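You operate a simulated robot arm through the tools that you are given. There is no shell and no other tool.

You run a simulated two-armed robot. Do the job below in one go: nothing can be reset, and whatever is moved stays where it is left.

JOB
Pull the tape sample to 30 N and log it, then slacken and unclamp it.
Fine: clamp it first; the pull knob ends at 0; the tape stays whole.

The check looks at the end state, three seconds after you hand in, the way a careful person would. Anything else that was tipped, shoved, dropped, spilled or broken makes it a failure.

ROBOT AND FRAMES
Two 6-joint arms with fingered hands on one trunk that stands fixed in place. Base frame: the origin is at the foot of the trunk, x ahead of it, y to its left, z up. Units: m, degrees, N and s.
The left shoulder is at [0.02, 0.157, 0.829], the right one opposite. With the tool pointing down near the work surface each hand reaches from about 0.1 to 0.82 m from the base axis, measured 20 degrees to its own side. Payload 4.1 kg a hand.
The tool frame of a hand sits at the grasp point between the pads (the TCP): z along the fingers, y along the line on which they close. The tips reach 0.033 m beyond it. The gripper opens to 0.112 m. The gripper's body begins 0.039 m behind the TCP. The gripper is a hand of 4 fingers: y runs from the thumb to the fingers, the wrist lies at [-0.016, -0.118, -0.2] in the tool frame.
Orientation is that of the tool frame in the base frame, as a unit quaternion [x, y, z, w]. With the fingers straight down and the wrist toward the robot, the tool's x, y and z point along [0, 1, 0], [1, 0, 0] and [0, 0, -1] of the base frame.

CONTROLS
- The arms move only by the tool arm_command. It takes "left_plan", "right_plan" or both (then of equal length, played together; a hand with none holds still); each is a list of rows, each a list of 2 entries, a list of its own where there are three numbers: the turn, a rotation vector about the base's x, y, z in degrees, then the shift along the base's x, y, z in m. In form: [[[wx, wy, wz], [tx, ty, tz]], ...]. A call has 1 to 20 rows; each row shifts and turns the commanded pose from where the row before left it. A row lasts 0.2 s, in which the tool goes at most 0.05 m and 8.6 degrees; a call with a longer step from one row to the next is refused whole. A pose out of reach is approached as far as the arm can. The call stops where the force on the tool passes 60 N (or 10 N more than at its start, if that is more) or the arm is blocked; 0.2 s more then pass. In this call time passes only in rows, and 0.2 s behind the last. It gives the time, the measured TCP pose, the force on the tool (base axes), the opening and the grip force at its end, in the units of the frame above (readings bear some noise), with the torque about the TCP (base axes, N m) and any sound that the robot's microphone picked up, and new pictures: "show" is both (left out), scene, wrist or none (wrist: the cameras of the hands that moved).
- Cameras (640 x 400 px; columns grow to the right, rows downward): "scene" is now at [0.0585, 0.0125, 1.4667]; the picture's right is [0.15, -0.99, 0.00], its down [-0.52, -0.08, -0.85] and it looks along [0.84, 0.13, -0.52] (base axes); focal length 322 px, centre (320, 200). "left" rides on the left gripper at [-0.066, -0.089, -0.13] in its tool frame; the picture's right is [-0.79, -0.29, 0.54], its down [0.55, -0.71, 0.44] and it looks along [0.26, 0.64, 0.72] (tool axes); focal length 247 px, centre (320, 200). "right" rides on the right gripper at [0.066, -0.089, -0.13] in its tool frame; the picture's right is [-0.79, 0.29, -0.54], its down [-0.55, -0.71, 0.44] and it looks along [-0.26, 0.64, 0.72] (tool axes); focal length 247 px, centre (320, 200). There is no depth. A picture from a camera that has moved, and an enlarged one, comes with that camera's place and axes in the base frame and with its lens.
- set_fingers(index, middle, ring, thumb_bend, thumb_turn, hand): sets how far each is bent, from 0 (flat) to 1 (curled in); at 0.3 the hand is open as for a grip, at 0.7 the pads meet at the TCP. One left out holds its place. A second passes; each finger stops where it meets its share of the squeeze, and holds until it gets a number again. It is the only way to open and close the hand. It gives what a move gives, with no picture; readings hold the bend of each and the force on the fingers (four entries, about 0 where the hand has none), thumb and palm. thumb_turn goes from beside the hand (0) to across from the fingers (1), as for a grip.
- head_to(pan, tilt): turns the head with the scene camera to pan (to the left, within 86 degrees either way) and tilt (down, from -29 to 69), counted from straight ahead of the robot. It gives what a move gives, and a new picture of the scene camera.
- close_up(camera, box): a new picture of the part [left, top, right, bottom] of that camera's present view, enlarged. No time passes.
- close_job(): hands the job in; it is judged then, once.

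Places have to be worked out from the pictures, the camera data and where the tool is seen. Open the grippers and draw the arms clear of the work before you hand the job in, unless the task says otherwise.

The tools are called after "Request:" by a JSON object that holds its "op" and its "data". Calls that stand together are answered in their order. arm_command: Moves the arms, as the interface text tells. Its arguments: {"type":"object","properties":{"left_plan":{"type":"array"},"right_plan":{"type":"array"},"show":{"type":"string","enum":["both","scene","wrist","none"]}},"required":[]} The other tools are called the same way: set_fingers (index, middle, ring, thumb_bend, thumb_turn, hand) moves the fingers one by one; head_to (pan, tilt) turns the head that bears the scene camera; close_up (camera, box) takes an enlarged picture of a part of a camera's view; close_job () hands the job in.

At the start:

```text
t: 0.0
left_tool_pos: [0.2852, 0.1477, 1.3179]
left_orientation: [0.674, 0.738, 0.0, 0.0]
left_wrist_force: [-0.3, -0.3, -0.3]
left_ft_torque: [-0.04, -0.04, 0.0]
left_grip_width: 0.1116
left_gripper_force: 0.0
left_shape: jaw
left_bend: [0.3, 0.3, 0.3, 0.3, 0.98]
left_finger forces: [0.0, 0.0, 0.0, 0.1, 0.0, 0.0]
right_tool_pos: [0.4462, -0.1271, 1.2139]
right_orientation: [0.675, 0.738, 0.0, 0.001]
right_wrist_force: [-1.6, 0.0, 0.4]
right_ft_torque: [0.01, -0.01, 0.01]
right_grip_width: 0.1118
right_gripper_force: 0.0
right_shape: jaw
right_bend: [0.3, 0.3, 0.3, 0.3, 0.98]
right_finger forces: [0.0, 0.1, 0.0, 0.1, 0.0, 0.1]
head pan, tilt: [8.6, 31.5]
```

scene: 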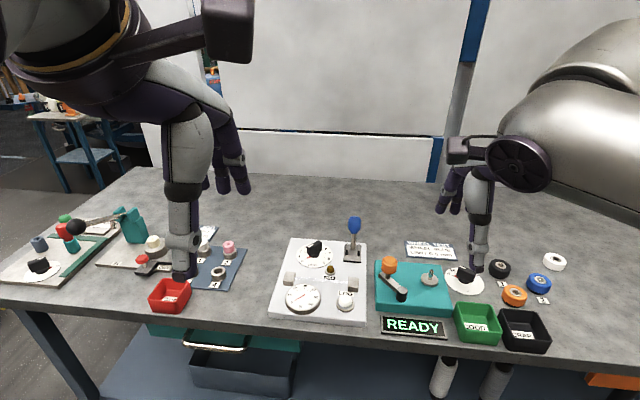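
right: 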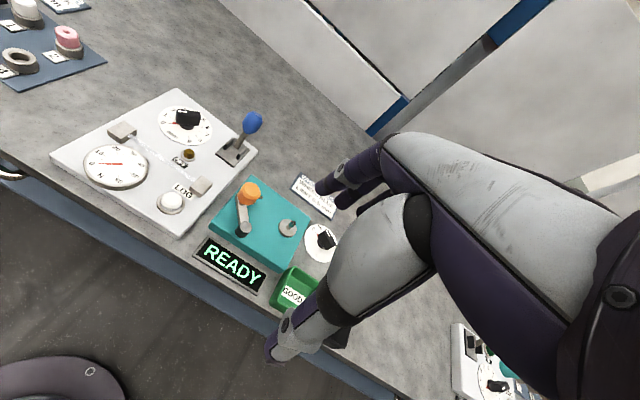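
left: 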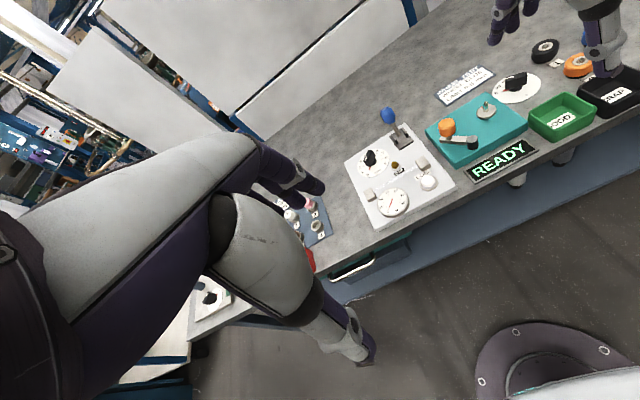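

I see a white tester panel at the centre with two dials, a blue lever and a LOG button. I take close-ups to read it in detail before moving.

Request:
{"op": "close_up", "data": {"camera": "scene", "box": [260, 210, 380, 330]}}

Request:
{"op": "close_up", "data": {"camera": "right", "box": [50, 80, 350, 300]}}

Request:
{"op": "close_up", "data": {"camera": "scene", "box": [370, 230, 470, 350]}}

```text
3.33 times, centred on (320, 270) of scene
camera zoom: at [0.0585, 0.0125, 1.4667], right [0.15, -0.99, 0.0], down [-0.52, -0.08, -0.85], along [0.84, 0.13, -0.52], focal length 1073 px, centre (320, -33)
```

zoom: 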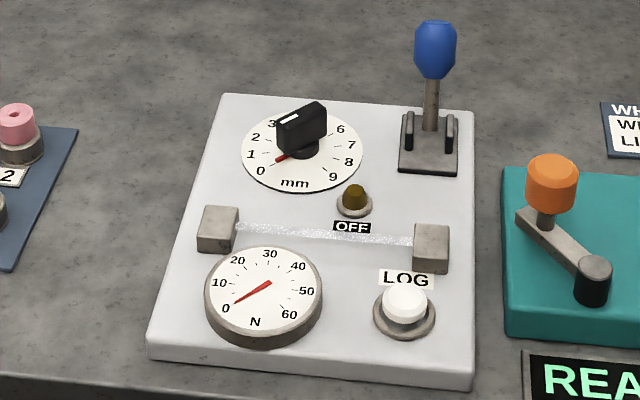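

```text
1.82 times, centred on (200, 190) of right
camera zoom: at [0.3505, -0.0703, 1.3415], right [0.36, -0.76, 0.54], down [-0.66, -0.61, -0.44], along [0.66, -0.2, -0.72], focal length 449 px, centre (538, 218)
```

zoom: 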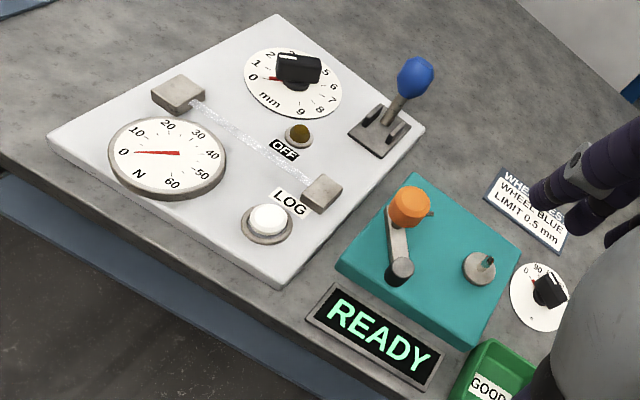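

```text
3.33 times, centred on (420, 290) of scene
camera zoom: at [0.0585, 0.0125, 1.4667], right [0.15, -0.99, 0.0], down [-0.52, -0.08, -0.85], along [0.84, 0.13, -0.52], focal length 1073 px, centre (-13, -100)
```

zoom: 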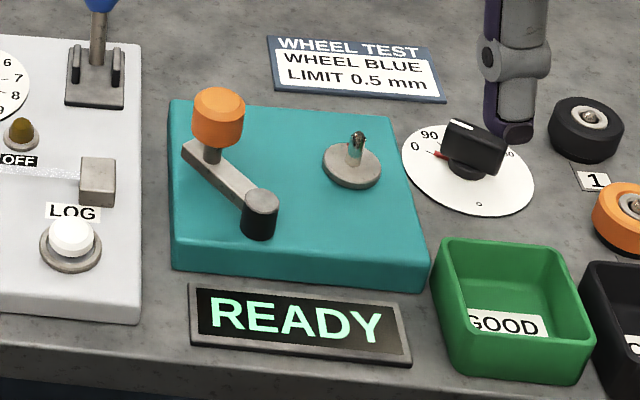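

The tester panel has a clamp lever (blue ball at about [0.734, 0.028, 0.979], leaning away from me), a mm knob near [0.673, 0.121, 0.94] resting at 0, a LOG button near [0.527, 0.031, 0.926] and a N gauge reading 0. I start by bringing the right hand over the lever ball, staying high.

Request:
{"op": "arm_command", "data": {"right_plan": [[[0, 0, 0], [0.036, 0.02, 0]], [[0, 0, 0], [0.036, 0.02, 0]], [[0, 0, 0], [0.036, 0.02, 0]], [[0, 0, 0], [0.036, 0.02, -0.01]], [[0, 0, 0], [0.036, 0.02, -0.02]], [[0, 0, 0], [0.036, 0.02, -0.02]], [[0, 0, 0], [0.036, 0.02, -0.02]], [[0, 0, 0], [0.036, 0.015, -0.02]]], "show": "both"}}

```text
t: 1.8
left_tool_pos: [0.2848, 0.1475, 1.3189]
left_orientation: [0.675, 0.738, 0.0, 0.001]
left_wrist_force: [-0.4, 0.2, -0.3]
left_ft_torque: [0.01, 0.03, 0.01]
left_grip_width: 0.1116
left_gripper_force: 0.0
left_shape: jaw
left_bend: [0.3, 0.3, 0.3, 0.3, 0.98]
left_finger forces: [0.0, 0.0, 0.1, 0.0, 0.1, 0.1]
right_tool_pos: [0.6734, 0.0034, 1.1243]
right_orientation: [0.676, 0.737, 0.0, 0.0]
right_wrist_force: [-0.3, -0.1, 0.5]
right_ft_torque: [0.01, 0.0, -0.04]
right_grip_width: 0.1118
right_gripper_force: 0.0
right_shape: jaw
right_bend: [0.3, 0.3, 0.3, 0.3, 0.98]
right_finger forces: [0.0, 0.0, 0.0, 0.0, 0.0, 0.0]
right hand out of reach, approached as far as the arm can: row 6, 7, 8
head pan, tilt: [8.6, 31.5]
camera right: at [0.5778, 0.0611, 1.2525], right [0.36, -0.76, 0.54], down [-0.66, -0.61, -0.44], along [0.66, -0.2, -0.72], focal length 247 px, centre (320, 200)
```

scene: 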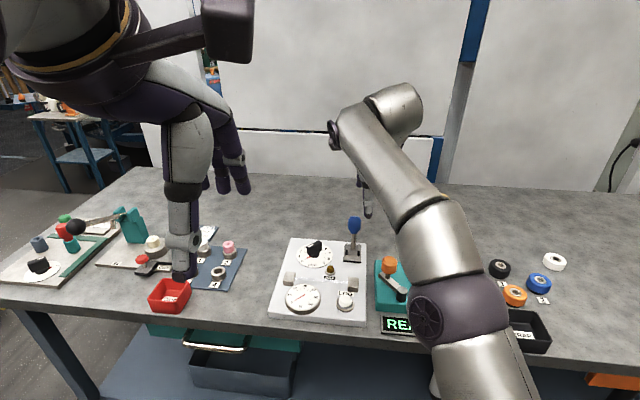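
right: 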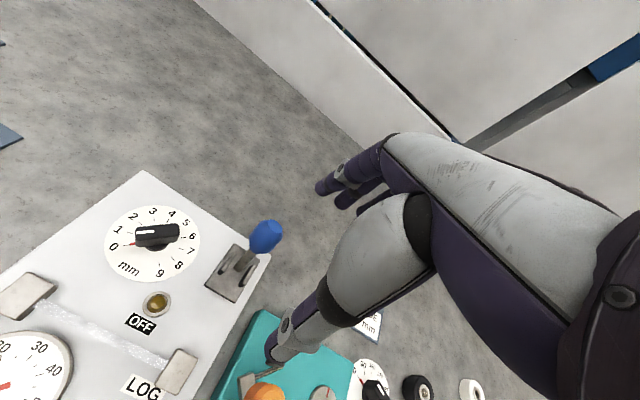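

The right arm is at its reach limit at this height; lower down it reaches farther. I step down a little to see where the commanded pose carries on from.

Request:
{"op": "arm_command", "data": {"right_plan": [[[0, 0, 0], [0, 0, -0.02]], [[0, 0, 0], [0, 0, -0.02]]], "show": "wrist"}}

Request:
{"op": "close_up", "data": {"camera": "right", "box": [0, 150, 320, 400]}}

```text
t: 2.4
left_tool_pos: [0.2855, 0.1466, 1.3181]
left_orientation: [0.674, 0.739, 0.0, 0.0]
left_wrist_force: [-0.2, -0.7, -0.5]
left_ft_torque: [0.0, -0.01, 0.0]
left_grip_width: 0.1118
left_gripper_force: 0.1
left_shape: jaw
left_bend: [0.3, 0.3, 0.3, 0.3, 0.98]
left_finger forces: [0.0, 0.0, 0.1, 0.0, 0.1, 0.0]
right_tool_pos: [0.6698, 0.0036, 1.0826]
right_orientation: [0.674, 0.739, 0.0, 0.0]
right_wrist_force: [0.3, 0.3, -0.5]
right_ft_torque: [0.0, -0.01, 0.0]
right_grip_width: 0.1118
right_gripper_force: 0.1
right_shape: jaw
right_bend: [0.3, 0.3, 0.3, 0.3, 0.98]
right_finger forces: [0.1, 0.0, 0.1, 0.0, 0.0, 0.0]
head pan, tilt: [8.6, 31.5]
camera right: at [0.575, 0.0607, 1.2105], right [0.36, -0.76, 0.54], down [-0.66, -0.61, -0.44], along [0.66, -0.2, -0.72], focal length 247 px, centre (320, 200)
```

right: 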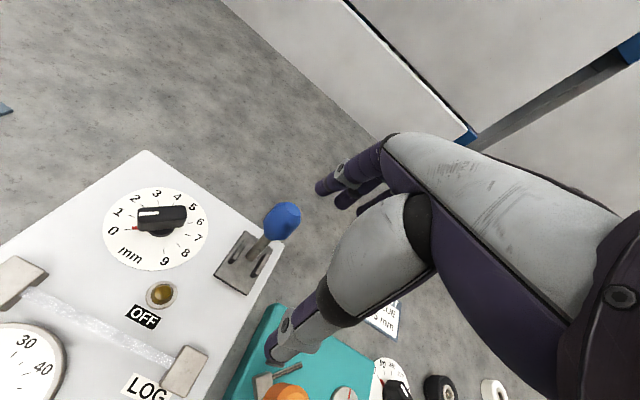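

```text
1.60 times, centred on (160, 275) of right
camera zoom: at [0.575, 0.0607, 1.2105], right [0.36, -0.76, 0.54], down [-0.66, -0.61, -0.44], along [0.66, -0.2, -0.72], focal length 395 px, centre (576, 80)
```

zoom: 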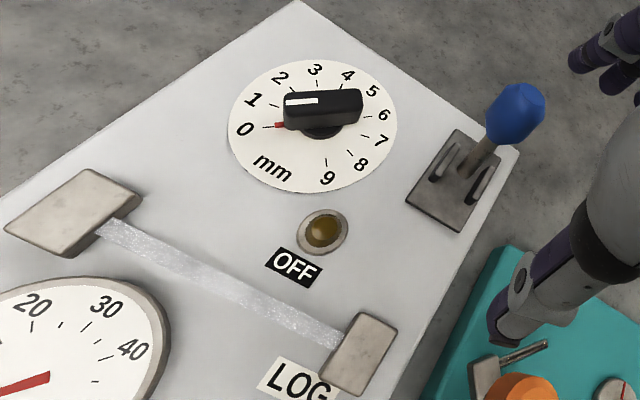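

Refined triangulation puts the ball at about [0.721, 0.026, 0.991], its pivot at [0.692, 0.024, 0.932] and the panel top at z ≈ 0.93. I bring the open right hand astride the ball, thumb on my side, fingers beyond it.

Request:
{"op": "arm_command", "data": {"right_plan": [[[0, 0, 0], [0.03, 0.012, -0.02]], [[0, 0, 0], [0.011, 0.005, -0.02]], [[0, 0, 0], [0.01, 0.005, -0.02]], [[0, 0, 0], [0, 0, -0.01]]], "show": "both"}}

Request:
{"op": "close_up", "data": {"camera": "right", "box": [160, 150, 400, 400]}}

Request:
{"op": "close_up", "data": {"camera": "scene", "box": [290, 170, 410, 290]}}

```text
t: 3.4
left_tool_pos: [0.2855, 0.1464, 1.3193]
left_orientation: [0.674, 0.738, 0.001, 0.0]
left_wrist_force: [0.5, 1.4, -0.3]
left_ft_torque: [0.04, 0.03, 0.01]
left_grip_width: 0.1118
left_gripper_force: 0.1
left_shape: jaw
left_bend: [0.3, 0.3, 0.3, 0.3, 0.98]
left_finger forces: [0.0, 0.0, 0.1, 0.0, 0.0, 0.0]
right_tool_pos: [0.7195, 0.0266, 1.0134]
right_orientation: [0.674, 0.738, 0.0, 0.001]
right_wrist_force: [-0.3, 0.0, -0.2]
right_ft_torque: [0.02, 0.01, -0.01]
right_grip_width: 0.1119
right_gripper_force: 0.2
right_shape: jaw
right_bend: [0.3, 0.3, 0.3, 0.3, 0.98]
right_finger forces: [0.0, 0.0, 0.0, 0.0, 0.1, 0.0]
head pan, tilt: [8.6, 31.5]
camera right: at [0.6256, 0.0851, 1.1404], right [0.36, -0.76, 0.54], down [-0.66, -0.61, -0.44], along [0.66, -0.2, -0.72], focal length 247 px, centre (320, 200)
```

scene: 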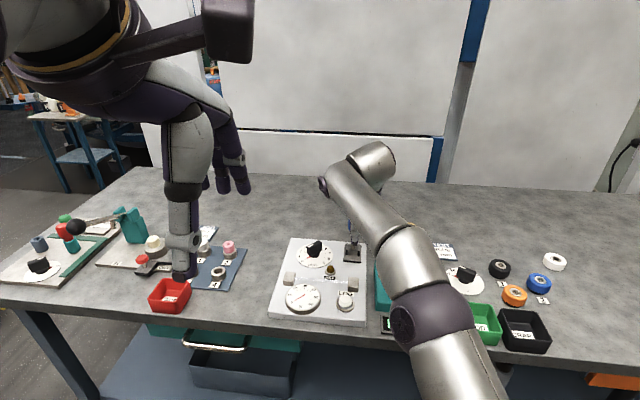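
right: 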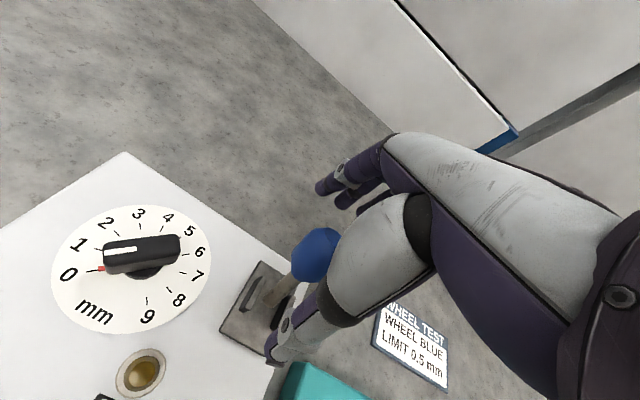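

```text
1.60 times, centred on (280, 275) of right
camera zoom: at [0.6256, 0.0851, 1.1404], right [0.36, -0.76, 0.54], down [-0.66, -0.61, -0.44], along [0.66, -0.2, -0.72], focal length 395 px, centre (384, 80)
```

zoom: 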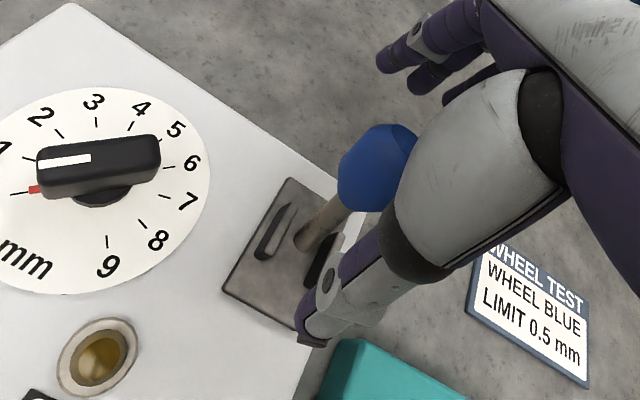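

```text
3.33 times, centred on (350, 230) of scene
camera zoom: at [0.0585, 0.0125, 1.4667], right [0.15, -0.99, 0.0], down [-0.52, -0.08, -0.85], along [0.84, 0.13, -0.52], focal length 1073 px, centre (220, 100)
```

zoom: 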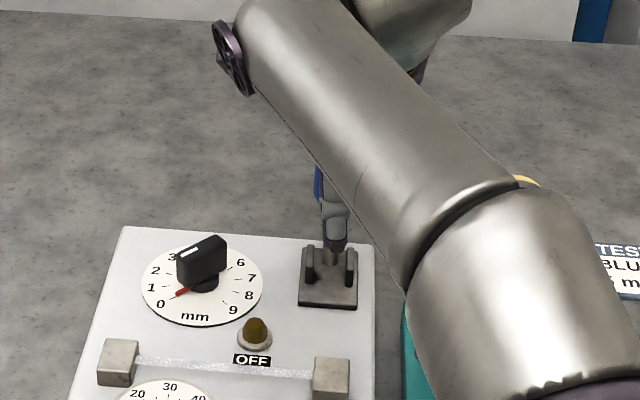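

The ball sits right between thumb and fingers, about 2.5 cm below the TCP. I lower 1.2 cm and then partly close the hand to cage the ball.

Request:
{"op": "arm_command", "data": {"right_plan": [[[0, 0, 0], [0.001, 0, -0.012]]], "show": "none"}}

Request:
{"op": "set_fingers", "data": {"hand": "right", "index": 0.5, "middle": 0.5, "ring": 0.5, "thumb_bend": 0.5}}

Request:
{"op": "close_up", "data": {"camera": "right", "box": [160, 150, 400, 400]}}

```text
t: 3.8
left_tool_pos: [0.2861, 0.1462, 1.3194]
left_orientation: [0.675, 0.738, 0.0, 0.0]
left_wrist_force: [0.1, -0.2, -0.2]
left_ft_torque: [-0.01, 0.0, -0.03]
left_grip_width: 0.1117
left_gripper_force: 0.0
left_shape: jaw
left_bend: [0.3, 0.3, 0.3, 0.3, 0.98]
left_finger forces: [0.0, 0.1, 0.0, 0.1, 0.0, 0.0]
right_tool_pos: [0.7202, 0.0269, 1.0021]
right_orientation: [0.675, 0.738, 0.0, 0.0]
right_wrist_force: [0.8, 0.5, 0.7]
right_ft_torque: [0.02, 0.0, -0.01]
right_grip_width: 0.1118
right_gripper_force: 0.0
right_shape: jaw
right_bend: [0.3, 0.3, 0.3, 0.3, 0.98]
right_finger forces: [0.0, 0.1, 0.0, 0.1, 0.0, 0.0]
head pan, tilt: [8.6, 31.5]
```

```text
t: 4.8
left_tool_pos: [0.2851, 0.1473, 1.3186]
left_orientation: [0.675, 0.738, 0.0, 0.0]
left_wrist_force: [-0.1, 0.2, 0.3]
left_ft_torque: [0.0, 0.02, -0.01]
left_grip_width: 0.1118
left_gripper_force: 0.0
left_shape: jaw
left_bend: [0.3, 0.3, 0.3, 0.3, 0.98]
left_finger forces: [0.0, 0.0, 0.1, 0.0, 0.0, 0.1]
right_tool_pos: [0.7198, 0.0272, 1.0022]
right_orientation: [0.675, 0.738, 0.0, -0.001]
right_wrist_force: [0.3, 0.3, 0.0]
right_ft_torque: [0.02, -0.01, 0.02]
right_grip_width: 0.0582
right_gripper_force: 0.2
right_shape: fingers
right_bend: [0.5, 0.5, 0.5, 0.5, 0.98]
right_finger forces: [0.1, 0.0, 0.0, 0.0, 0.0, 0.1]
head pan, tilt: [8.6, 31.5]
```

```text
1.60 times, centred on (280, 275) of right
camera zoom: at [0.6251, 0.0855, 1.1296], right [0.36, -0.76, 0.54], down [-0.66, -0.61, -0.44], along [0.66, -0.2, -0.72], focal length 395 px, centre (384, 80)
```

zoom: 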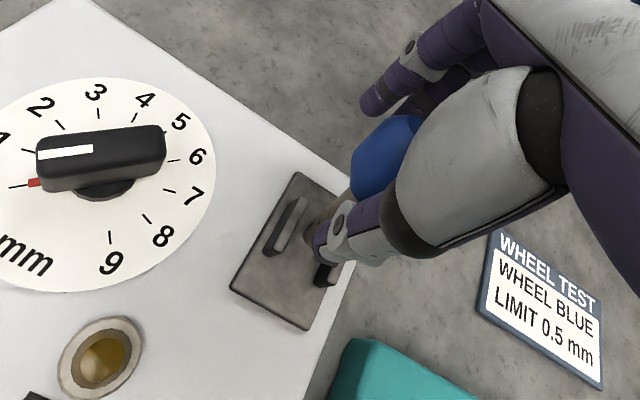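

The ball is caged without contact. I now draw it toward the robot slowly along -x, watching force and sound.

Request:
{"op": "arm_command", "data": {"right_plan": [[[0, 0, 0], [-0.01, 0, 0]], [[0, 0, 0], [-0.01, 0, 0.001]], [[0, 0, 0], [-0.01, 0, 0.001]], [[0, 0, 0], [-0.01, 0, 0.001]], [[0, 0, 0], [-0.01, 0, 0]]], "show": "none"}}

Request:
{"op": "close_up", "data": {"camera": "right", "box": [160, 150, 400, 400]}}

Request:
{"op": "close_up", "data": {"camera": "scene", "box": [260, 210, 380, 330]}}

```text
t: 6.0
left_tool_pos: [0.2866, 0.1459, 1.3192]
left_orientation: [0.674, 0.739, -0.001, 0.0]
left_wrist_force: [0.2, 0.5, 0.4]
left_ft_torque: [-0.01, 0.03, 0.0]
left_grip_width: 0.1119
left_gripper_force: 0.0
left_shape: jaw
left_bend: [0.3, 0.3, 0.3, 0.3, 0.98]
left_finger forces: [0.0, 0.0, 0.1, 0.1, 0.0, 0.0]
right_tool_pos: [0.671, 0.0274, 1.0054]
right_orientation: [0.675, 0.738, 0.0, -0.001]
right_wrist_force: [2.3, 2.1, 1.3]
right_ft_torque: [0.05, -0.04, 0.01]
right_grip_width: 0.0605
right_gripper_force: 1.0
right_shape: fingers
right_bend: [0.48, 0.5, 0.5, 0.5, 0.98]
right_finger forces: [2.1, 0.1, 0.1, 0.0, 0.0, 0.0]
head pan, tilt: [8.6, 31.5]
```

```text
1.60 times, centred on (280, 275) of right
camera zoom: at [0.576, 0.0855, 1.1328], right [0.36, -0.76, 0.54], down [-0.66, -0.61, -0.44], along [0.66, -0.2, -0.72], focal length 395 px, centre (384, 80)
```

zoom: 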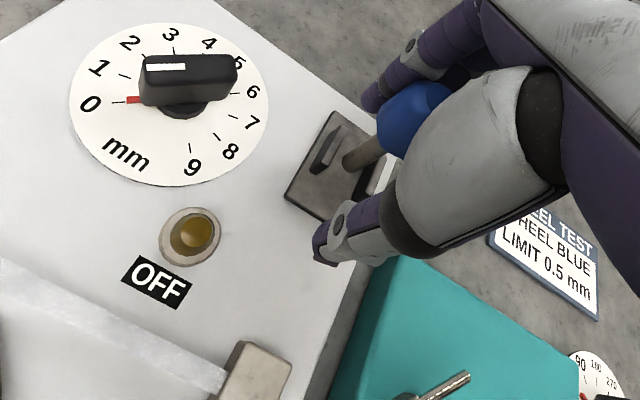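

```text
3.33 times, centred on (320, 270) of scene
camera zoom: at [0.0586, 0.0126, 1.4667], right [0.15, -0.99, 0.0], down [-0.52, -0.08, -0.85], along [0.84, 0.13, -0.52], focal length 1073 px, centre (320, -33)
```

zoom: 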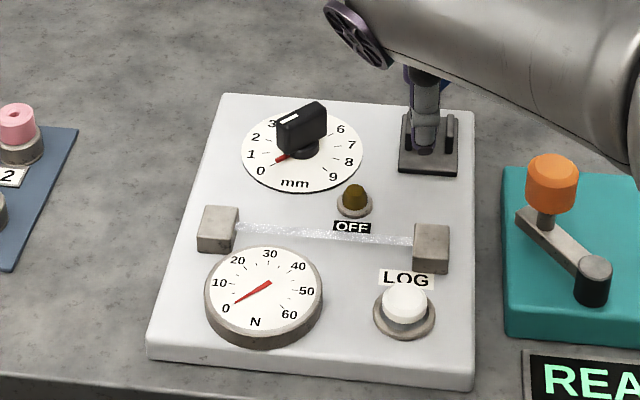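

The lever follows with about 2–3 N; the ball is now near x ≈ 0.697, roughly upright. I continue the pull.

Request:
{"op": "arm_command", "data": {"right_plan": [[[0, 0, 0], [-0.01, 0, 0]], [[0, 0, 0], [-0.01, 0, 0]], [[0, 0, 0], [-0.01, 0, -0.001]], [[0, 0, 0], [-0.01, 0, -0.001]]], "show": "none"}}

Request:
{"op": "close_up", "data": {"camera": "right", "box": [160, 100, 480, 400]}}

Request:
{"op": "close_up", "data": {"camera": "scene", "box": [260, 210, 380, 330]}}

```text
t: 7.0
left_tool_pos: [0.2863, 0.1476, 1.3185]
left_orientation: [0.675, 0.738, 0.0, -0.001]
left_wrist_force: [-0.7, -0.2, -0.2]
left_ft_torque: [0.0, -0.03, 0.0]
left_grip_width: 0.1117
left_gripper_force: 0.1
left_shape: jaw
left_bend: [0.3, 0.3, 0.3, 0.3, 0.98]
left_finger forces: [0.1, 0.1, 0.0, 0.0, 0.0, 0.0]
right_tool_pos: [0.632, 0.0273, 1.0036]
right_orientation: [0.675, 0.738, 0.002, 0.001]
right_wrist_force: [21.6, -4.4, 8.7]
right_ft_torque: [-0.26, -0.78, -0.31]
right_grip_width: 0.0707
right_gripper_force: 11.7
right_shape: fingers
right_bend: [0.41, 0.42, 0.5, 0.5, 0.98]
right_finger forces: [9.6, 14.2, 0.1, 0.0, 0.0, 0.0]
head pan, tilt: [8.6, 31.5]
```

```text
1.33 times, centred on (320, 250) of right
camera zoom: at [0.5357, 0.0847, 1.1304], right [0.35, -0.76, 0.54], down [-0.66, -0.61, -0.44], along [0.67, -0.2, -0.72], focal length 329 px, centre (320, 133)
```

zoom: 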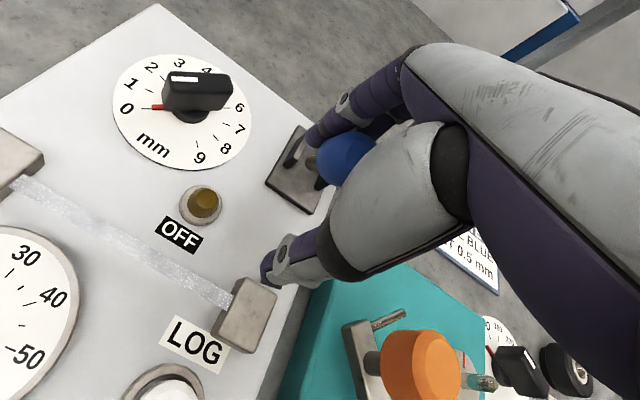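

```text
3.33 times, centred on (320, 270) of scene
camera zoom: at [0.0591, 0.0123, 1.4667], right [0.15, -0.99, 0.0], down [-0.52, -0.08, -0.85], along [0.84, 0.13, -0.52], focal length 1073 px, centre (320, -33)
```

zoom: 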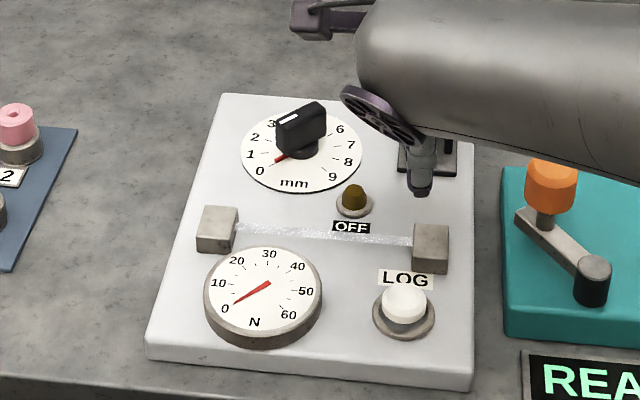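

Force rose to about 22 N and the ball is near x ≈ 0.66, which is the mirror of its start, likely the end stop. I back off 2.5 cm so the fingers unload and I can see whether the lever stays.

Request:
{"op": "arm_command", "data": {"right_plan": [[[0, 0, 0], [0.012, 0, 0]], [[0, 0, 0], [0.013, 0, 0]]], "show": "none"}}

Request:
{"op": "close_up", "data": {"camera": "right", "box": [160, 100, 480, 400]}}

Request:
{"op": "close_up", "data": {"camera": "scene", "box": [290, 220, 370, 300]}}

```text
t: 7.6
left_tool_pos: [0.2863, 0.1468, 1.3194]
left_orientation: [0.674, 0.739, 0.001, 0.0]
left_wrist_force: [0.2, -0.9, 0.1]
left_ft_torque: [0.01, -0.01, 0.0]
left_grip_width: 0.1119
left_gripper_force: 0.0
left_shape: jaw
left_bend: [0.3, 0.3, 0.3, 0.3, 0.98]
left_finger forces: [0.0, 0.0, 0.0, 0.1, 0.1, 0.0]
right_tool_pos: [0.6528, 0.0276, 0.9992]
right_orientation: [0.674, 0.739, -0.002, -0.001]
right_wrist_force: [0.6, -1.0, 0.1]
right_ft_torque: [-0.02, -0.04, -0.02]
right_grip_width: 0.0583
right_gripper_force: 0.1
right_shape: fingers
right_bend: [0.5, 0.5, 0.5, 0.5, 0.98]
right_finger forces: [0.0, 0.1, 0.0, 0.0, 0.0, 0.0]
head pan, tilt: [8.6, 31.5]
```

```text
1.33 times, centred on (320, 250) of right
camera zoom: at [0.5583, 0.0859, 1.1273], right [0.36, -0.76, 0.54], down [-0.66, -0.62, -0.43], along [0.66, -0.2, -0.72], focal length 329 px, centre (320, 133)
```

zoom: 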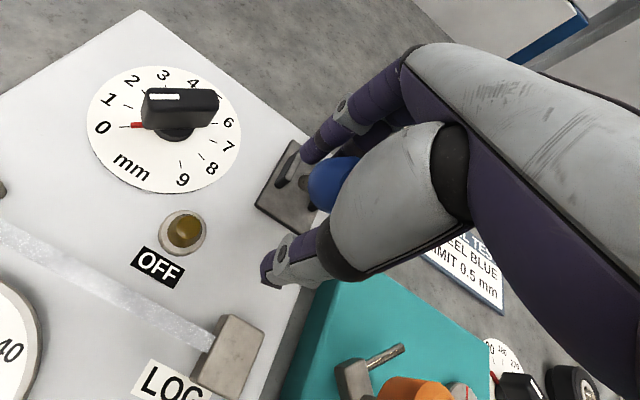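

```text
5.00 times, centred on (330, 260) of scene
camera zoom: at [0.0583, 0.0124, 1.4667], right [0.15, -0.99, 0.0], down [-0.52, -0.08, -0.85], along [0.84, 0.13, -0.52], focal length 1610 px, centre (270, -100)
```

zoom: 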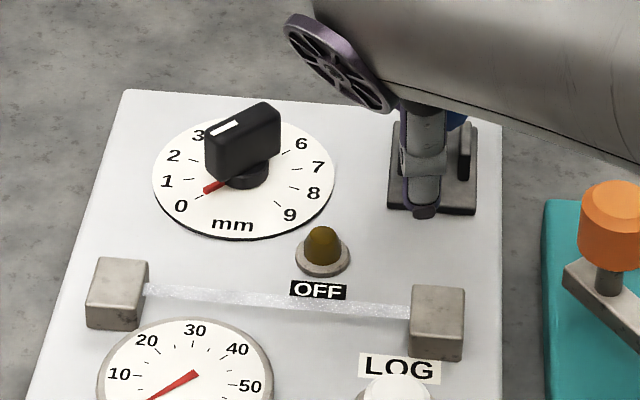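

The lever stays over at its mirrored position (ball ≈ [0.664, 0.025, 0.989]), so it holds as clamped. I lift the right hand straight up off the ball and park it to the right, high.

Request:
{"op": "arm_command", "data": {"right_plan": [[[0, 0, 0], [0, 0, 0.02]], [[0, 0, 0], [0, 0, 0.035]], [[0, 0, 0], [0, 0, 0.04]], [[0, 0, 0], [-0.03, -0.03, 0.02]], [[0, 0, 0], [-0.03, -0.035, 0.015]], [[0, 0, 0], [-0.03, -0.035, 0.01]], [[0, 0, 0], [-0.03, -0.035, 0]], [[0, 0, 0], [-0.03, -0.03, 0]]], "show": "both"}}

Request:
{"op": "close_up", "data": {"camera": "scene", "box": [260, 210, 380, 330]}}

Request:
{"op": "close_up", "data": {"camera": "right", "box": [0, 100, 320, 320]}}

```text
t: 9.4
left_tool_pos: [0.2857, 0.1478, 1.319]
left_orientation: [0.674, 0.739, -0.001, 0.001]
left_wrist_force: [0.5, 1.2, -0.1]
left_ft_torque: [-0.03, 0.04, -0.04]
left_grip_width: 0.1117
left_gripper_force: 0.1
left_shape: jaw
left_bend: [0.3, 0.3, 0.3, 0.3, 0.98]
left_finger forces: [0.0, 0.0, 0.1, 0.0, 0.0, 0.0]
right_tool_pos: [0.5082, -0.1389, 1.1428]
right_orientation: [0.674, 0.739, 0.0, 0.0]
right_wrist_force: [1.6, -0.2, -0.5]
right_ft_torque: [-0.04, 0.01, 0.04]
right_grip_width: 0.0578
right_gripper_force: 0.0
right_shape: fingers
right_bend: [0.5, 0.5, 0.5, 0.5, 0.98]
right_finger forces: [0.0, 0.0, 0.0, 0.0, 0.0, 0.0]
head pan, tilt: [8.6, 31.5]
camera right: at [0.4131, -0.0812, 1.2704], right [0.36, -0.76, 0.54], down [-0.66, -0.61, -0.43], along [0.66, -0.2, -0.72], focal length 247 px, centre (320, 200)
```

scene: 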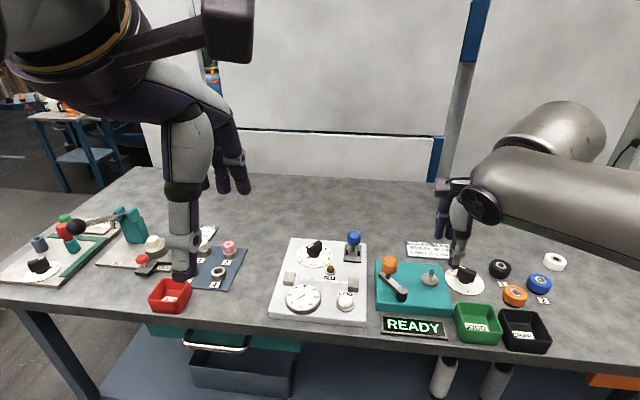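
right: 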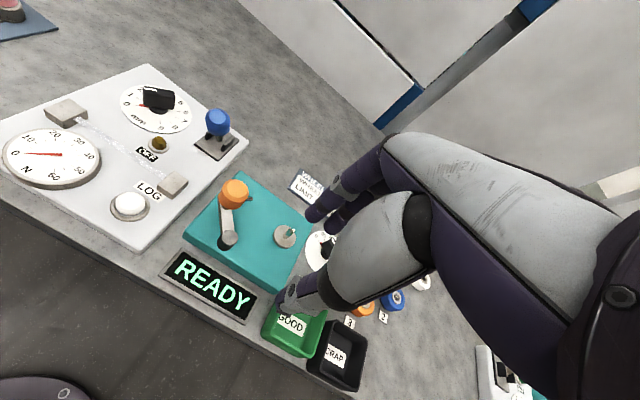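

```text
3.33 times, centred on (320, 270) of scene
camera zoom: at [0.059, 0.013, 1.4667], right [0.15, -0.99, 0.0], down [-0.52, -0.08, -0.85], along [0.84, 0.13, -0.52], focal length 1073 px, centre (320, -33)
```

zoom: 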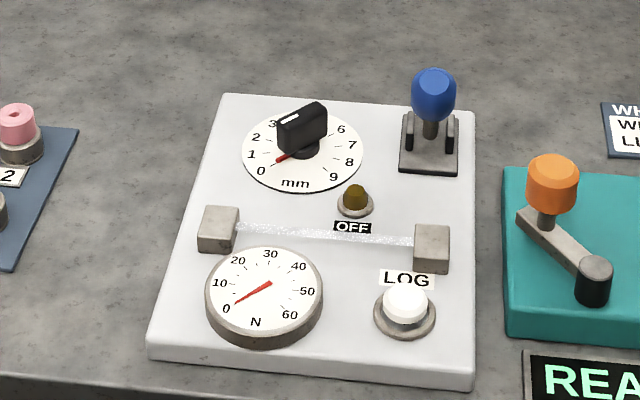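

```text
1.82 times, centred on (160, 210) of right
camera zoom: at [0.4131, -0.0812, 1.2704], right [0.36, -0.76, 0.54], down [-0.66, -0.61, -0.43], along [0.66, -0.2, -0.72], focal length 449 px, centre (611, 182)
```

zoom: 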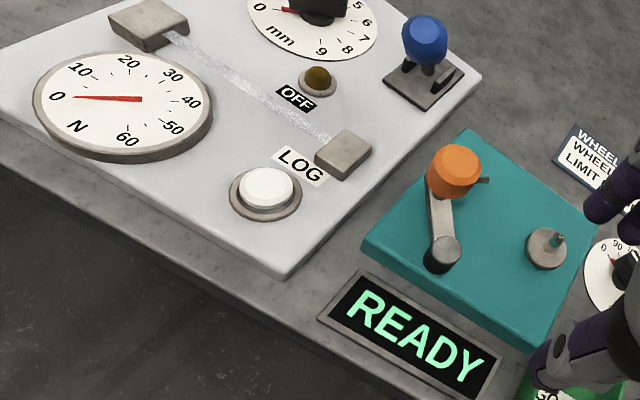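

The panel still reads 0 N, knob at 0, lever pulled over. Now I half-close the left hand and bring it above the mm knob, yawed so its closing line is square to the knob bar (about 46°).

Request:
{"op": "set_fingers", "data": {"hand": "left", "index": 0.48, "middle": 0.48, "ring": 0.48, "thumb_bend": 0.48}}

Request:
{"op": "arm_command", "data": {"left_plan": [[[0, 0, 0], [0.0375, -0.003, -0.0245]], [[0, 0, 0], [0.0375, -0.003, -0.0245]], [[0, 0, 8.2], [0.0375, -0.003, -0.0245]], [[0, 0, 8.2], [0.0375, -0.003, -0.0245]], [[0, 0, 8.2], [0.0375, -0.003, -0.0245]], [[0, 0, 8.2], [0.0375, -0.003, -0.0245]], [[0, 0, 8.2], [0.0375, -0.003, -0.0245]], [[0, 0, 0], [0.0375, -0.003, -0.0245]], [[0, 0, 0], [0.0375, -0.003, -0.0245]], [[0, 0, 0], [0.0375, -0.003, -0.0245]]], "show": "both"}}

```text
t: 10.4
left_tool_pos: [0.2855, 0.1474, 1.3186]
left_orientation: [0.674, 0.738, -0.001, 0.0]
left_wrist_force: [1.0, -0.1, 0.8]
left_ft_torque: [0.02, -0.02, -0.03]
left_grip_width: 0.0638
left_gripper_force: 0.1
left_shape: fingers
left_bend: [0.48, 0.48, 0.48, 0.48, 0.98]
left_finger forces: [0.0, 0.0, 0.0, 0.0, 0.0, 0.1]
right_tool_pos: [0.5084, -0.1394, 1.142]
right_orientation: [0.674, 0.738, 0.0, 0.0]
right_wrist_force: [0.1, -0.1, 0.3]
right_ft_torque: [-0.01, 0.02, -0.02]
right_grip_width: 0.0579
right_gripper_force: 0.0
right_shape: fingers
right_bend: [0.5, 0.5, 0.5, 0.5, 0.98]
right_finger forces: [0.1, 0.0, 0.0, 0.0, 0.1, 0.0]
head pan, tilt: [8.6, 31.5]
```

```text
t: 12.6
left_tool_pos: [0.6586, 0.1189, 1.0698]
left_orientation: [0.372, 0.928, 0.0, 0.001]
left_wrist_force: [-0.2, 0.6, 0.3]
left_ft_torque: [0.0, -0.02, -0.03]
left_grip_width: 0.0638
left_gripper_force: 0.1
left_shape: fingers
left_bend: [0.48, 0.48, 0.48, 0.48, 0.98]
left_finger forces: [0.0, 0.0, 0.0, 0.1, 0.0, 0.0]
right_tool_pos: [0.5075, -0.14, 1.1434]
right_orientation: [0.675, 0.738, 0.001, 0.0]
right_wrist_force: [-0.6, -0.1, -0.3]
right_ft_torque: [-0.01, -0.03, -0.01]
right_grip_width: 0.0581
right_gripper_force: 0.0
right_shape: fingers
right_bend: [0.5, 0.5, 0.5, 0.5, 0.98]
right_finger forces: [0.1, 0.1, 0.0, 0.1, 0.1, 0.1]
head pan, tilt: [8.6, 31.5]
camera left: at [0.6447, 0.0084, 1.2004], right [0.37, -0.76, -0.54], down [-0.89, -0.13, -0.44], along [0.26, 0.64, -0.72], focal length 247 px, centre (320, 200)
```

scene: 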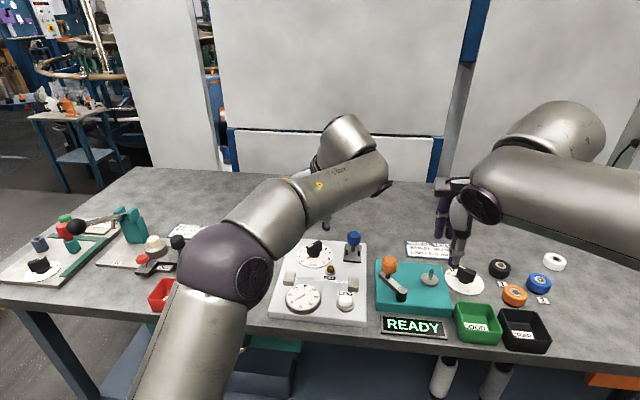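
left: 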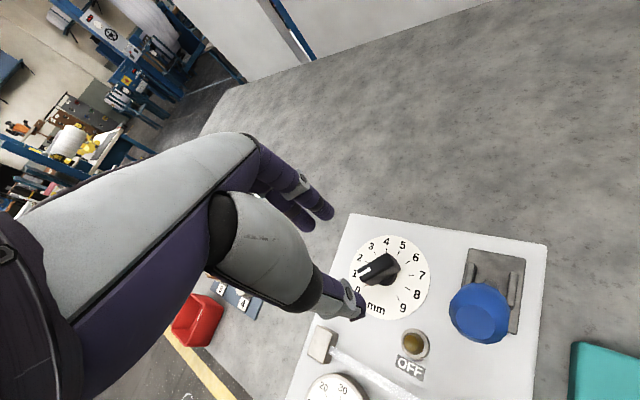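

The left hand hovers over the knob. I zoom its camera on the knob to fix position and bar angle before descending.

Request:
{"op": "close_up", "data": {"camera": "left", "box": [240, 170, 480, 350]}}

Request:
{"op": "close_up", "data": {"camera": "scene", "box": [270, 170, 370, 270]}}

```text
2.22 times, centred on (360, 260) of left
camera zoom: at [0.6447, 0.0084, 1.2004], right [0.37, -0.76, -0.54], down [-0.89, -0.13, -0.44], along [0.26, 0.64, -0.72], focal length 549 px, centre (231, 67)
```

zoom: 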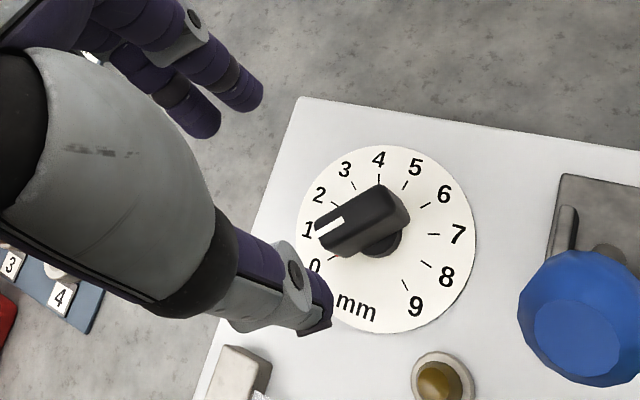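

```text
4.00 times, centred on (320, 220) of scene
camera zoom: at [0.0579, 0.0127, 1.4668], right [0.15, -0.99, 0.0], down [-0.52, -0.08, -0.85], along [0.84, 0.13, -0.52], focal length 1288 px, centre (320, 120)
```

zoom: 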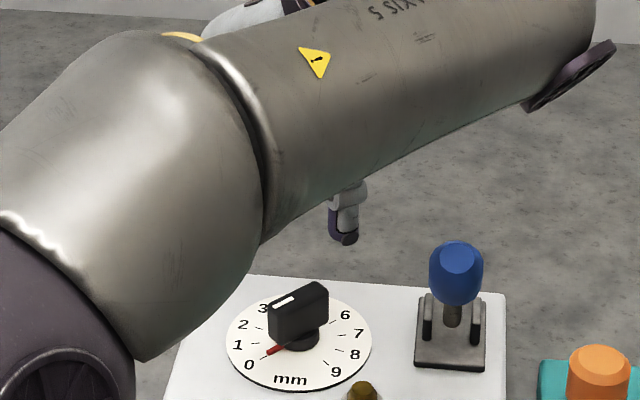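

From tick-line intersections the knob centre is about [0.669, 0.120], dial plane z ≈ 0.925, knob top ≈ 0.957, and zero lies at 135°, so yaw 45° is right. I centre over it and descend in part to verify the straddle.

Request:
{"op": "arm_command", "data": {"left_plan": [[[0, 0, -1.3], [0.0104, 0.001, 0]], [[0, 0, 0], [0, 0, -0.03]], [[0, 0, 0], [0, 0, -0.03]]], "show": "none"}}

Request:
{"op": "close_up", "data": {"camera": "left", "box": [240, 170, 480, 350]}}

Request:
{"op": "close_up", "data": {"camera": "scene", "box": [270, 190, 370, 290]}}

```text
t: 13.4
left_tool_pos: [0.671, 0.1185, 1.013]
left_orientation: [0.384, 0.923, -0.001, 0.001]
left_wrist_force: [-0.1, 1.1, 0.1]
left_ft_torque: [-0.03, -0.03, 0.01]
left_grip_width: 0.0638
left_gripper_force: 0.1
left_shape: fingers
left_bend: [0.48, 0.48, 0.48, 0.48, 0.98]
left_finger forces: [0.0, 0.1, 0.0, 0.0, 0.1, 0.0]
right_tool_pos: [0.5081, -0.1394, 1.1431]
right_orientation: [0.674, 0.739, 0.0, 0.0]
right_wrist_force: [0.0, 0.1, 0.8]
right_ft_torque: [-0.01, -0.02, 0.02]
right_grip_width: 0.058
right_gripper_force: 0.0
right_shape: fingers
right_bend: [0.5, 0.5, 0.5, 0.5, 0.98]
right_finger forces: [0.0, 0.0, 0.1, 0.1, 0.0, 0.0]
head pan, tilt: [8.6, 31.5]
```

```text
2.22 times, centred on (360, 260) of left
camera zoom: at [0.6538, 0.0092, 1.143], right [0.36, -0.76, -0.54], down [-0.89, -0.11, -0.44], along [0.27, 0.64, -0.72], focal length 549 px, centre (231, 67)
```

zoom: 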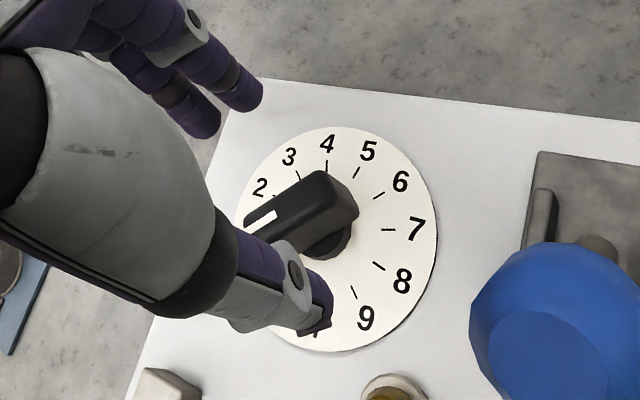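

```text
4.00 times, centred on (320, 240) of scene
camera zoom: at [0.0584, 0.0124, 1.4667], right [0.15, -0.99, 0.0], down [-0.52, -0.08, -0.85], along [0.84, 0.13, -0.52], focal length 1288 px, centre (320, 40)
```

zoom: 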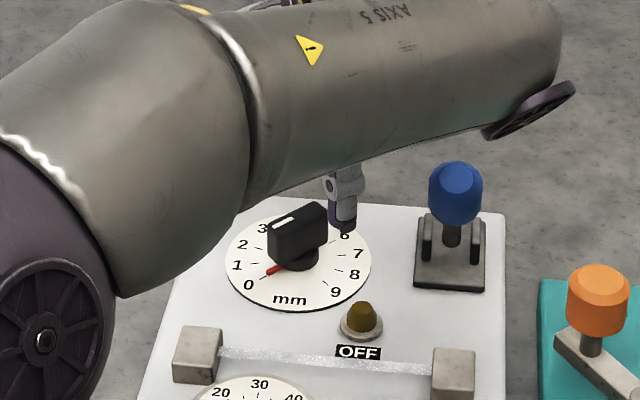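

The hand straddles the knob with centre error about 2 mm. I correct that and lower to TCP z ≈ 0.968 so the tips stay just above the panel.

Request:
{"op": "arm_command", "data": {"left_plan": [[[0, 0, 0], [0.001, 0.002, -0.02]], [[0, 0, 0], [0, 0, -0.015]], [[0, 0, 0], [0, 0, -0.01]]], "show": "none"}}

Request:
{"op": "close_up", "data": {"camera": "left", "box": [200, 150, 440, 330]}}

Request:
{"op": "close_up", "data": {"camera": "scene", "box": [270, 200, 370, 300]}}

Request:
{"op": "close_up", "data": {"camera": "right", "box": [80, 40, 280, 200]}}

```text
t: 14.2
left_tool_pos: [0.6715, 0.1208, 0.9697]
left_orientation: [0.385, 0.923, 0.001, 0.0]
left_wrist_force: [-0.9, 1.1, -0.8]
left_ft_torque: [0.01, 0.0, -0.01]
left_grip_width: 0.0633
left_gripper_force: 0.1
left_shape: fingers
left_bend: [0.48, 0.48, 0.48, 0.48, 0.98]
left_finger forces: [0.0, 0.1, 0.0, 0.0, 0.0, 0.1]
right_tool_pos: [0.5088, -0.1381, 1.1431]
right_orientation: [0.674, 0.739, 0.0, 0.0]
right_wrist_force: [0.0, 0.1, -0.9]
right_ft_torque: [0.0, -0.01, 0.0]
right_grip_width: 0.058
right_gripper_force: 0.0
right_shape: fingers
right_bend: [0.5, 0.5, 0.5, 0.5, 0.98]
right_finger forces: [0.0, 0.0, 0.0, 0.0, 0.0, 0.0]
head pan, tilt: [8.6, 31.5]
```

```text
2.22 times, centred on (320, 240) of left
camera zoom: at [0.6543, 0.0106, 1.0998], right [0.36, -0.76, -0.54], down [-0.89, -0.11, -0.44], along [0.27, 0.64, -0.72], focal length 549 px, centre (320, 111)
```

zoom: 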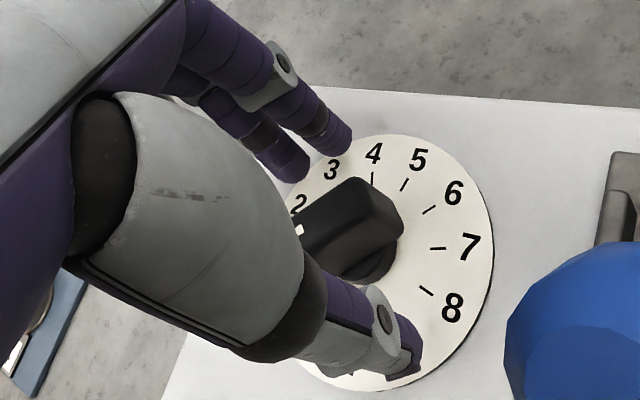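

```text
4.00 times, centred on (320, 250) of scene
camera zoom: at [0.0584, 0.0125, 1.4667], right [0.15, -0.99, 0.0], down [-0.52, -0.08, -0.85], along [0.84, 0.13, -0.52], focal length 1288 px, centre (320, 0)
```

zoom: 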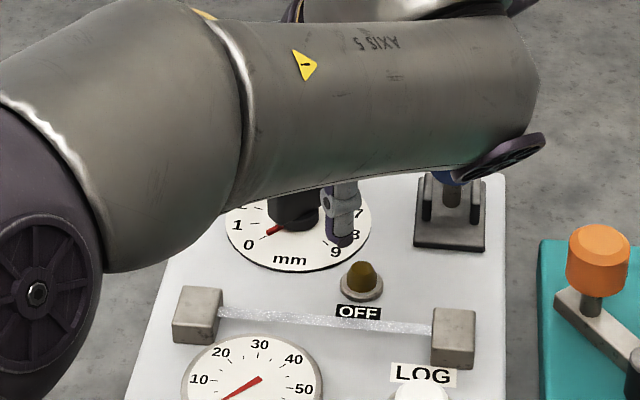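

```text
2.50 times, centred on (180, 120) of right
camera zoom: at [0.4128, -0.0814, 1.2708], right [0.36, -0.76, 0.54], down [-0.66, -0.61, -0.44], along [0.66, -0.2, -0.72], focal length 617 px, centre (670, 400)
```

zoom: 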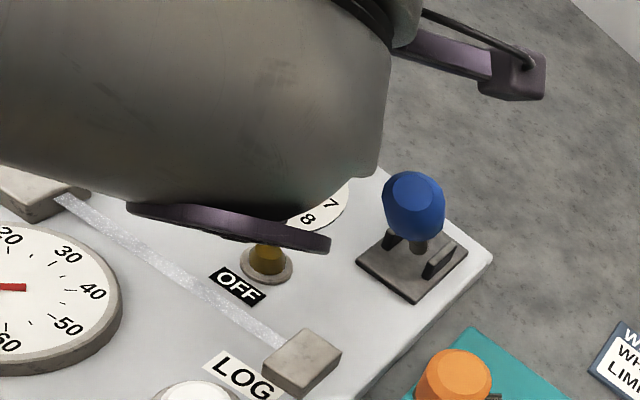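

Thumb and fingers sit either side of the knob bar without touching. I close the left hand on the bar.

Request:
{"op": "set_fingers", "data": {"hand": "left", "index": 0.7, "middle": 0.7, "ring": 0.7, "thumb_bend": 0.7}}

Request:
{"op": "close_up", "data": {"camera": "left", "box": [200, 150, 440, 330]}}

Request:
{"op": "close_up", "data": {"camera": "scene", "box": [270, 200, 370, 300]}}

```text
t: 15.2
left_tool_pos: [0.6717, 0.1197, 0.9692]
left_orientation: [0.384, 0.923, 0.001, -0.001]
left_wrist_force: [1.5, 2.2, -1.6]
left_ft_torque: [0.02, -0.04, -0.04]
left_grip_width: 0.0138
left_gripper_force: 5.1
left_shape: fingers
left_bend: [0.66, 0.67, 0.7, 0.66, 0.97]
left_finger forces: [3.1, 2.9, 0.1, 0.0, 3.8, 0.0]
right_tool_pos: [0.5082, -0.1385, 1.1432]
right_orientation: [0.674, 0.738, -0.001, 0.0]
right_wrist_force: [0.0, 0.3, 0.7]
right_ft_torque: [0.02, 0.01, 0.0]
right_grip_width: 0.0579
right_gripper_force: 0.0
right_shape: fingers
right_bend: [0.5, 0.5, 0.5, 0.5, 0.98]
right_finger forces: [0.1, 0.1, 0.0, 0.0, 0.1, 0.0]
head pan, tilt: [8.6, 31.5]
```

```text
2.22 times, centred on (320, 240) of left
camera zoom: at [0.6545, 0.0107, 1.0998], right [0.36, -0.76, -0.54], down [-0.89, -0.11, -0.44], along [0.27, 0.64, -0.72], focal length 549 px, centre (320, 111)
```

zoom: 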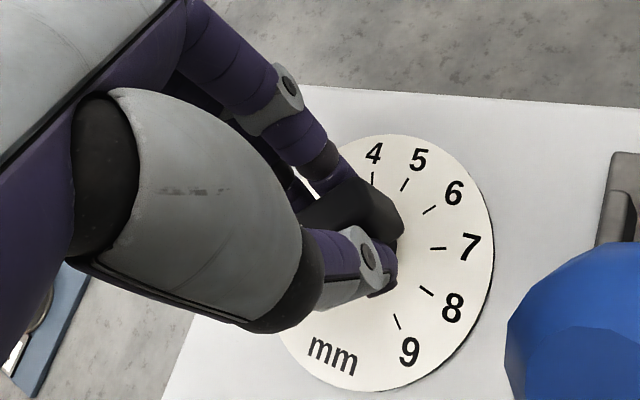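

```text
4.00 times, centred on (320, 250) of scene
camera zoom: at [0.0586, 0.0126, 1.4667], right [0.15, -0.99, 0.0], down [-0.52, -0.08, -0.85], along [0.84, 0.13, -0.52], focal length 1288 px, centre (320, 0)
```

zoom: 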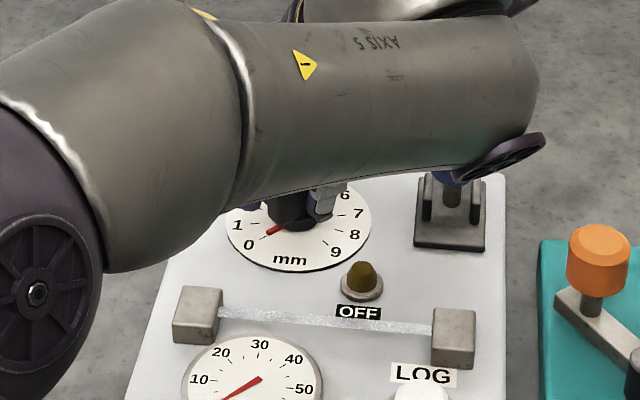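

The bar is held with about 3–4 N per finger. I turn clockwise slowly by 30° (about 1 mm) and read the gauge.

Request:
{"op": "arm_command", "data": {"left_plan": [[[0, 0, -6], [0, 0, 0]], [[0, 0, -6], [0, 0, 0]], [[0, 0, -6], [0, 0, 0]], [[0, 0, -6], [0, 0, 0]], [[0, 0, -6], [0, 0, 0]]], "show": "none"}}

Request:
{"op": "close_up", "data": {"camera": "scene", "box": [270, 230, 370, 330]}}

Request:
{"op": "close_up", "data": {"camera": "left", "box": [200, 150, 520, 390]}}

```text
t: 16.4
left_tool_pos: [0.6725, 0.1195, 0.9674]
left_orientation: [0.611, 0.792, 0.0, -0.001]
left_wrist_force: [0.7, 4.3, 2.5]
left_ft_torque: [0.11, -0.06, 0.02]
left_grip_width: 0.0137
left_gripper_force: 5.9
left_shape: fingers
left_bend: [0.66, 0.68, 0.7, 0.67, 0.97]
left_finger forces: [4.5, 2.2, 0.1, 0.0, 4.1, 0.0]
right_tool_pos: [0.508, -0.1389, 1.1425]
right_orientation: [0.675, 0.738, -0.001, 0.0]
right_wrist_force: [-0.5, -0.9, 0.8]
right_ft_torque: [-0.06, -0.01, -0.01]
right_grip_width: 0.058
right_gripper_force: 0.0
right_shape: fingers
right_bend: [0.5, 0.5, 0.5, 0.5, 0.98]
right_finger forces: [0.1, 0.0, 0.0, 0.0, 0.1, 0.1]
head pan, tilt: [8.6, 31.5]
```

```text
4.00 times, centred on (320, 280) of scene
camera zoom: at [0.0585, 0.0126, 1.4667], right [0.15, -0.99, 0.0], down [-0.52, -0.08, -0.85], along [0.84, 0.13, -0.52], focal length 1288 px, centre (320, -120)
```

zoom: 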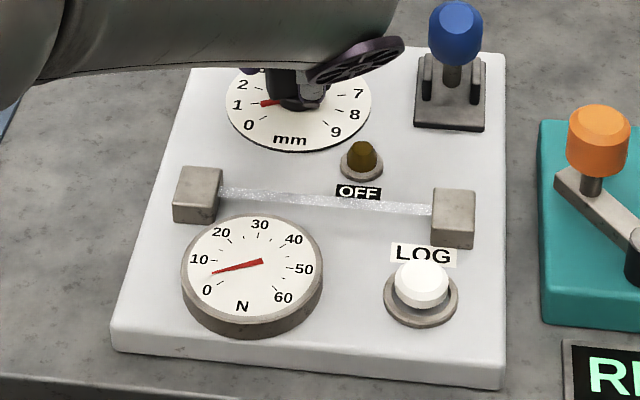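

```text
1.67 times, centred on (360, 270) of left
camera zoom: at [0.6021, 0.0333, 1.0993], right [-0.08, -0.84, -0.54], down [-0.83, 0.35, -0.44], along [0.56, 0.41, -0.72], focal length 412 px, centre (253, 83)
```

zoom: 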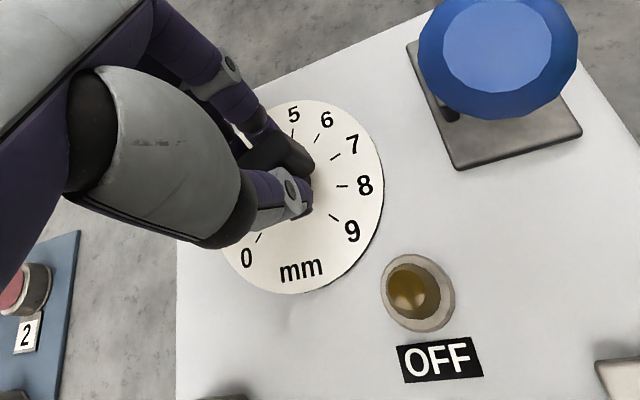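

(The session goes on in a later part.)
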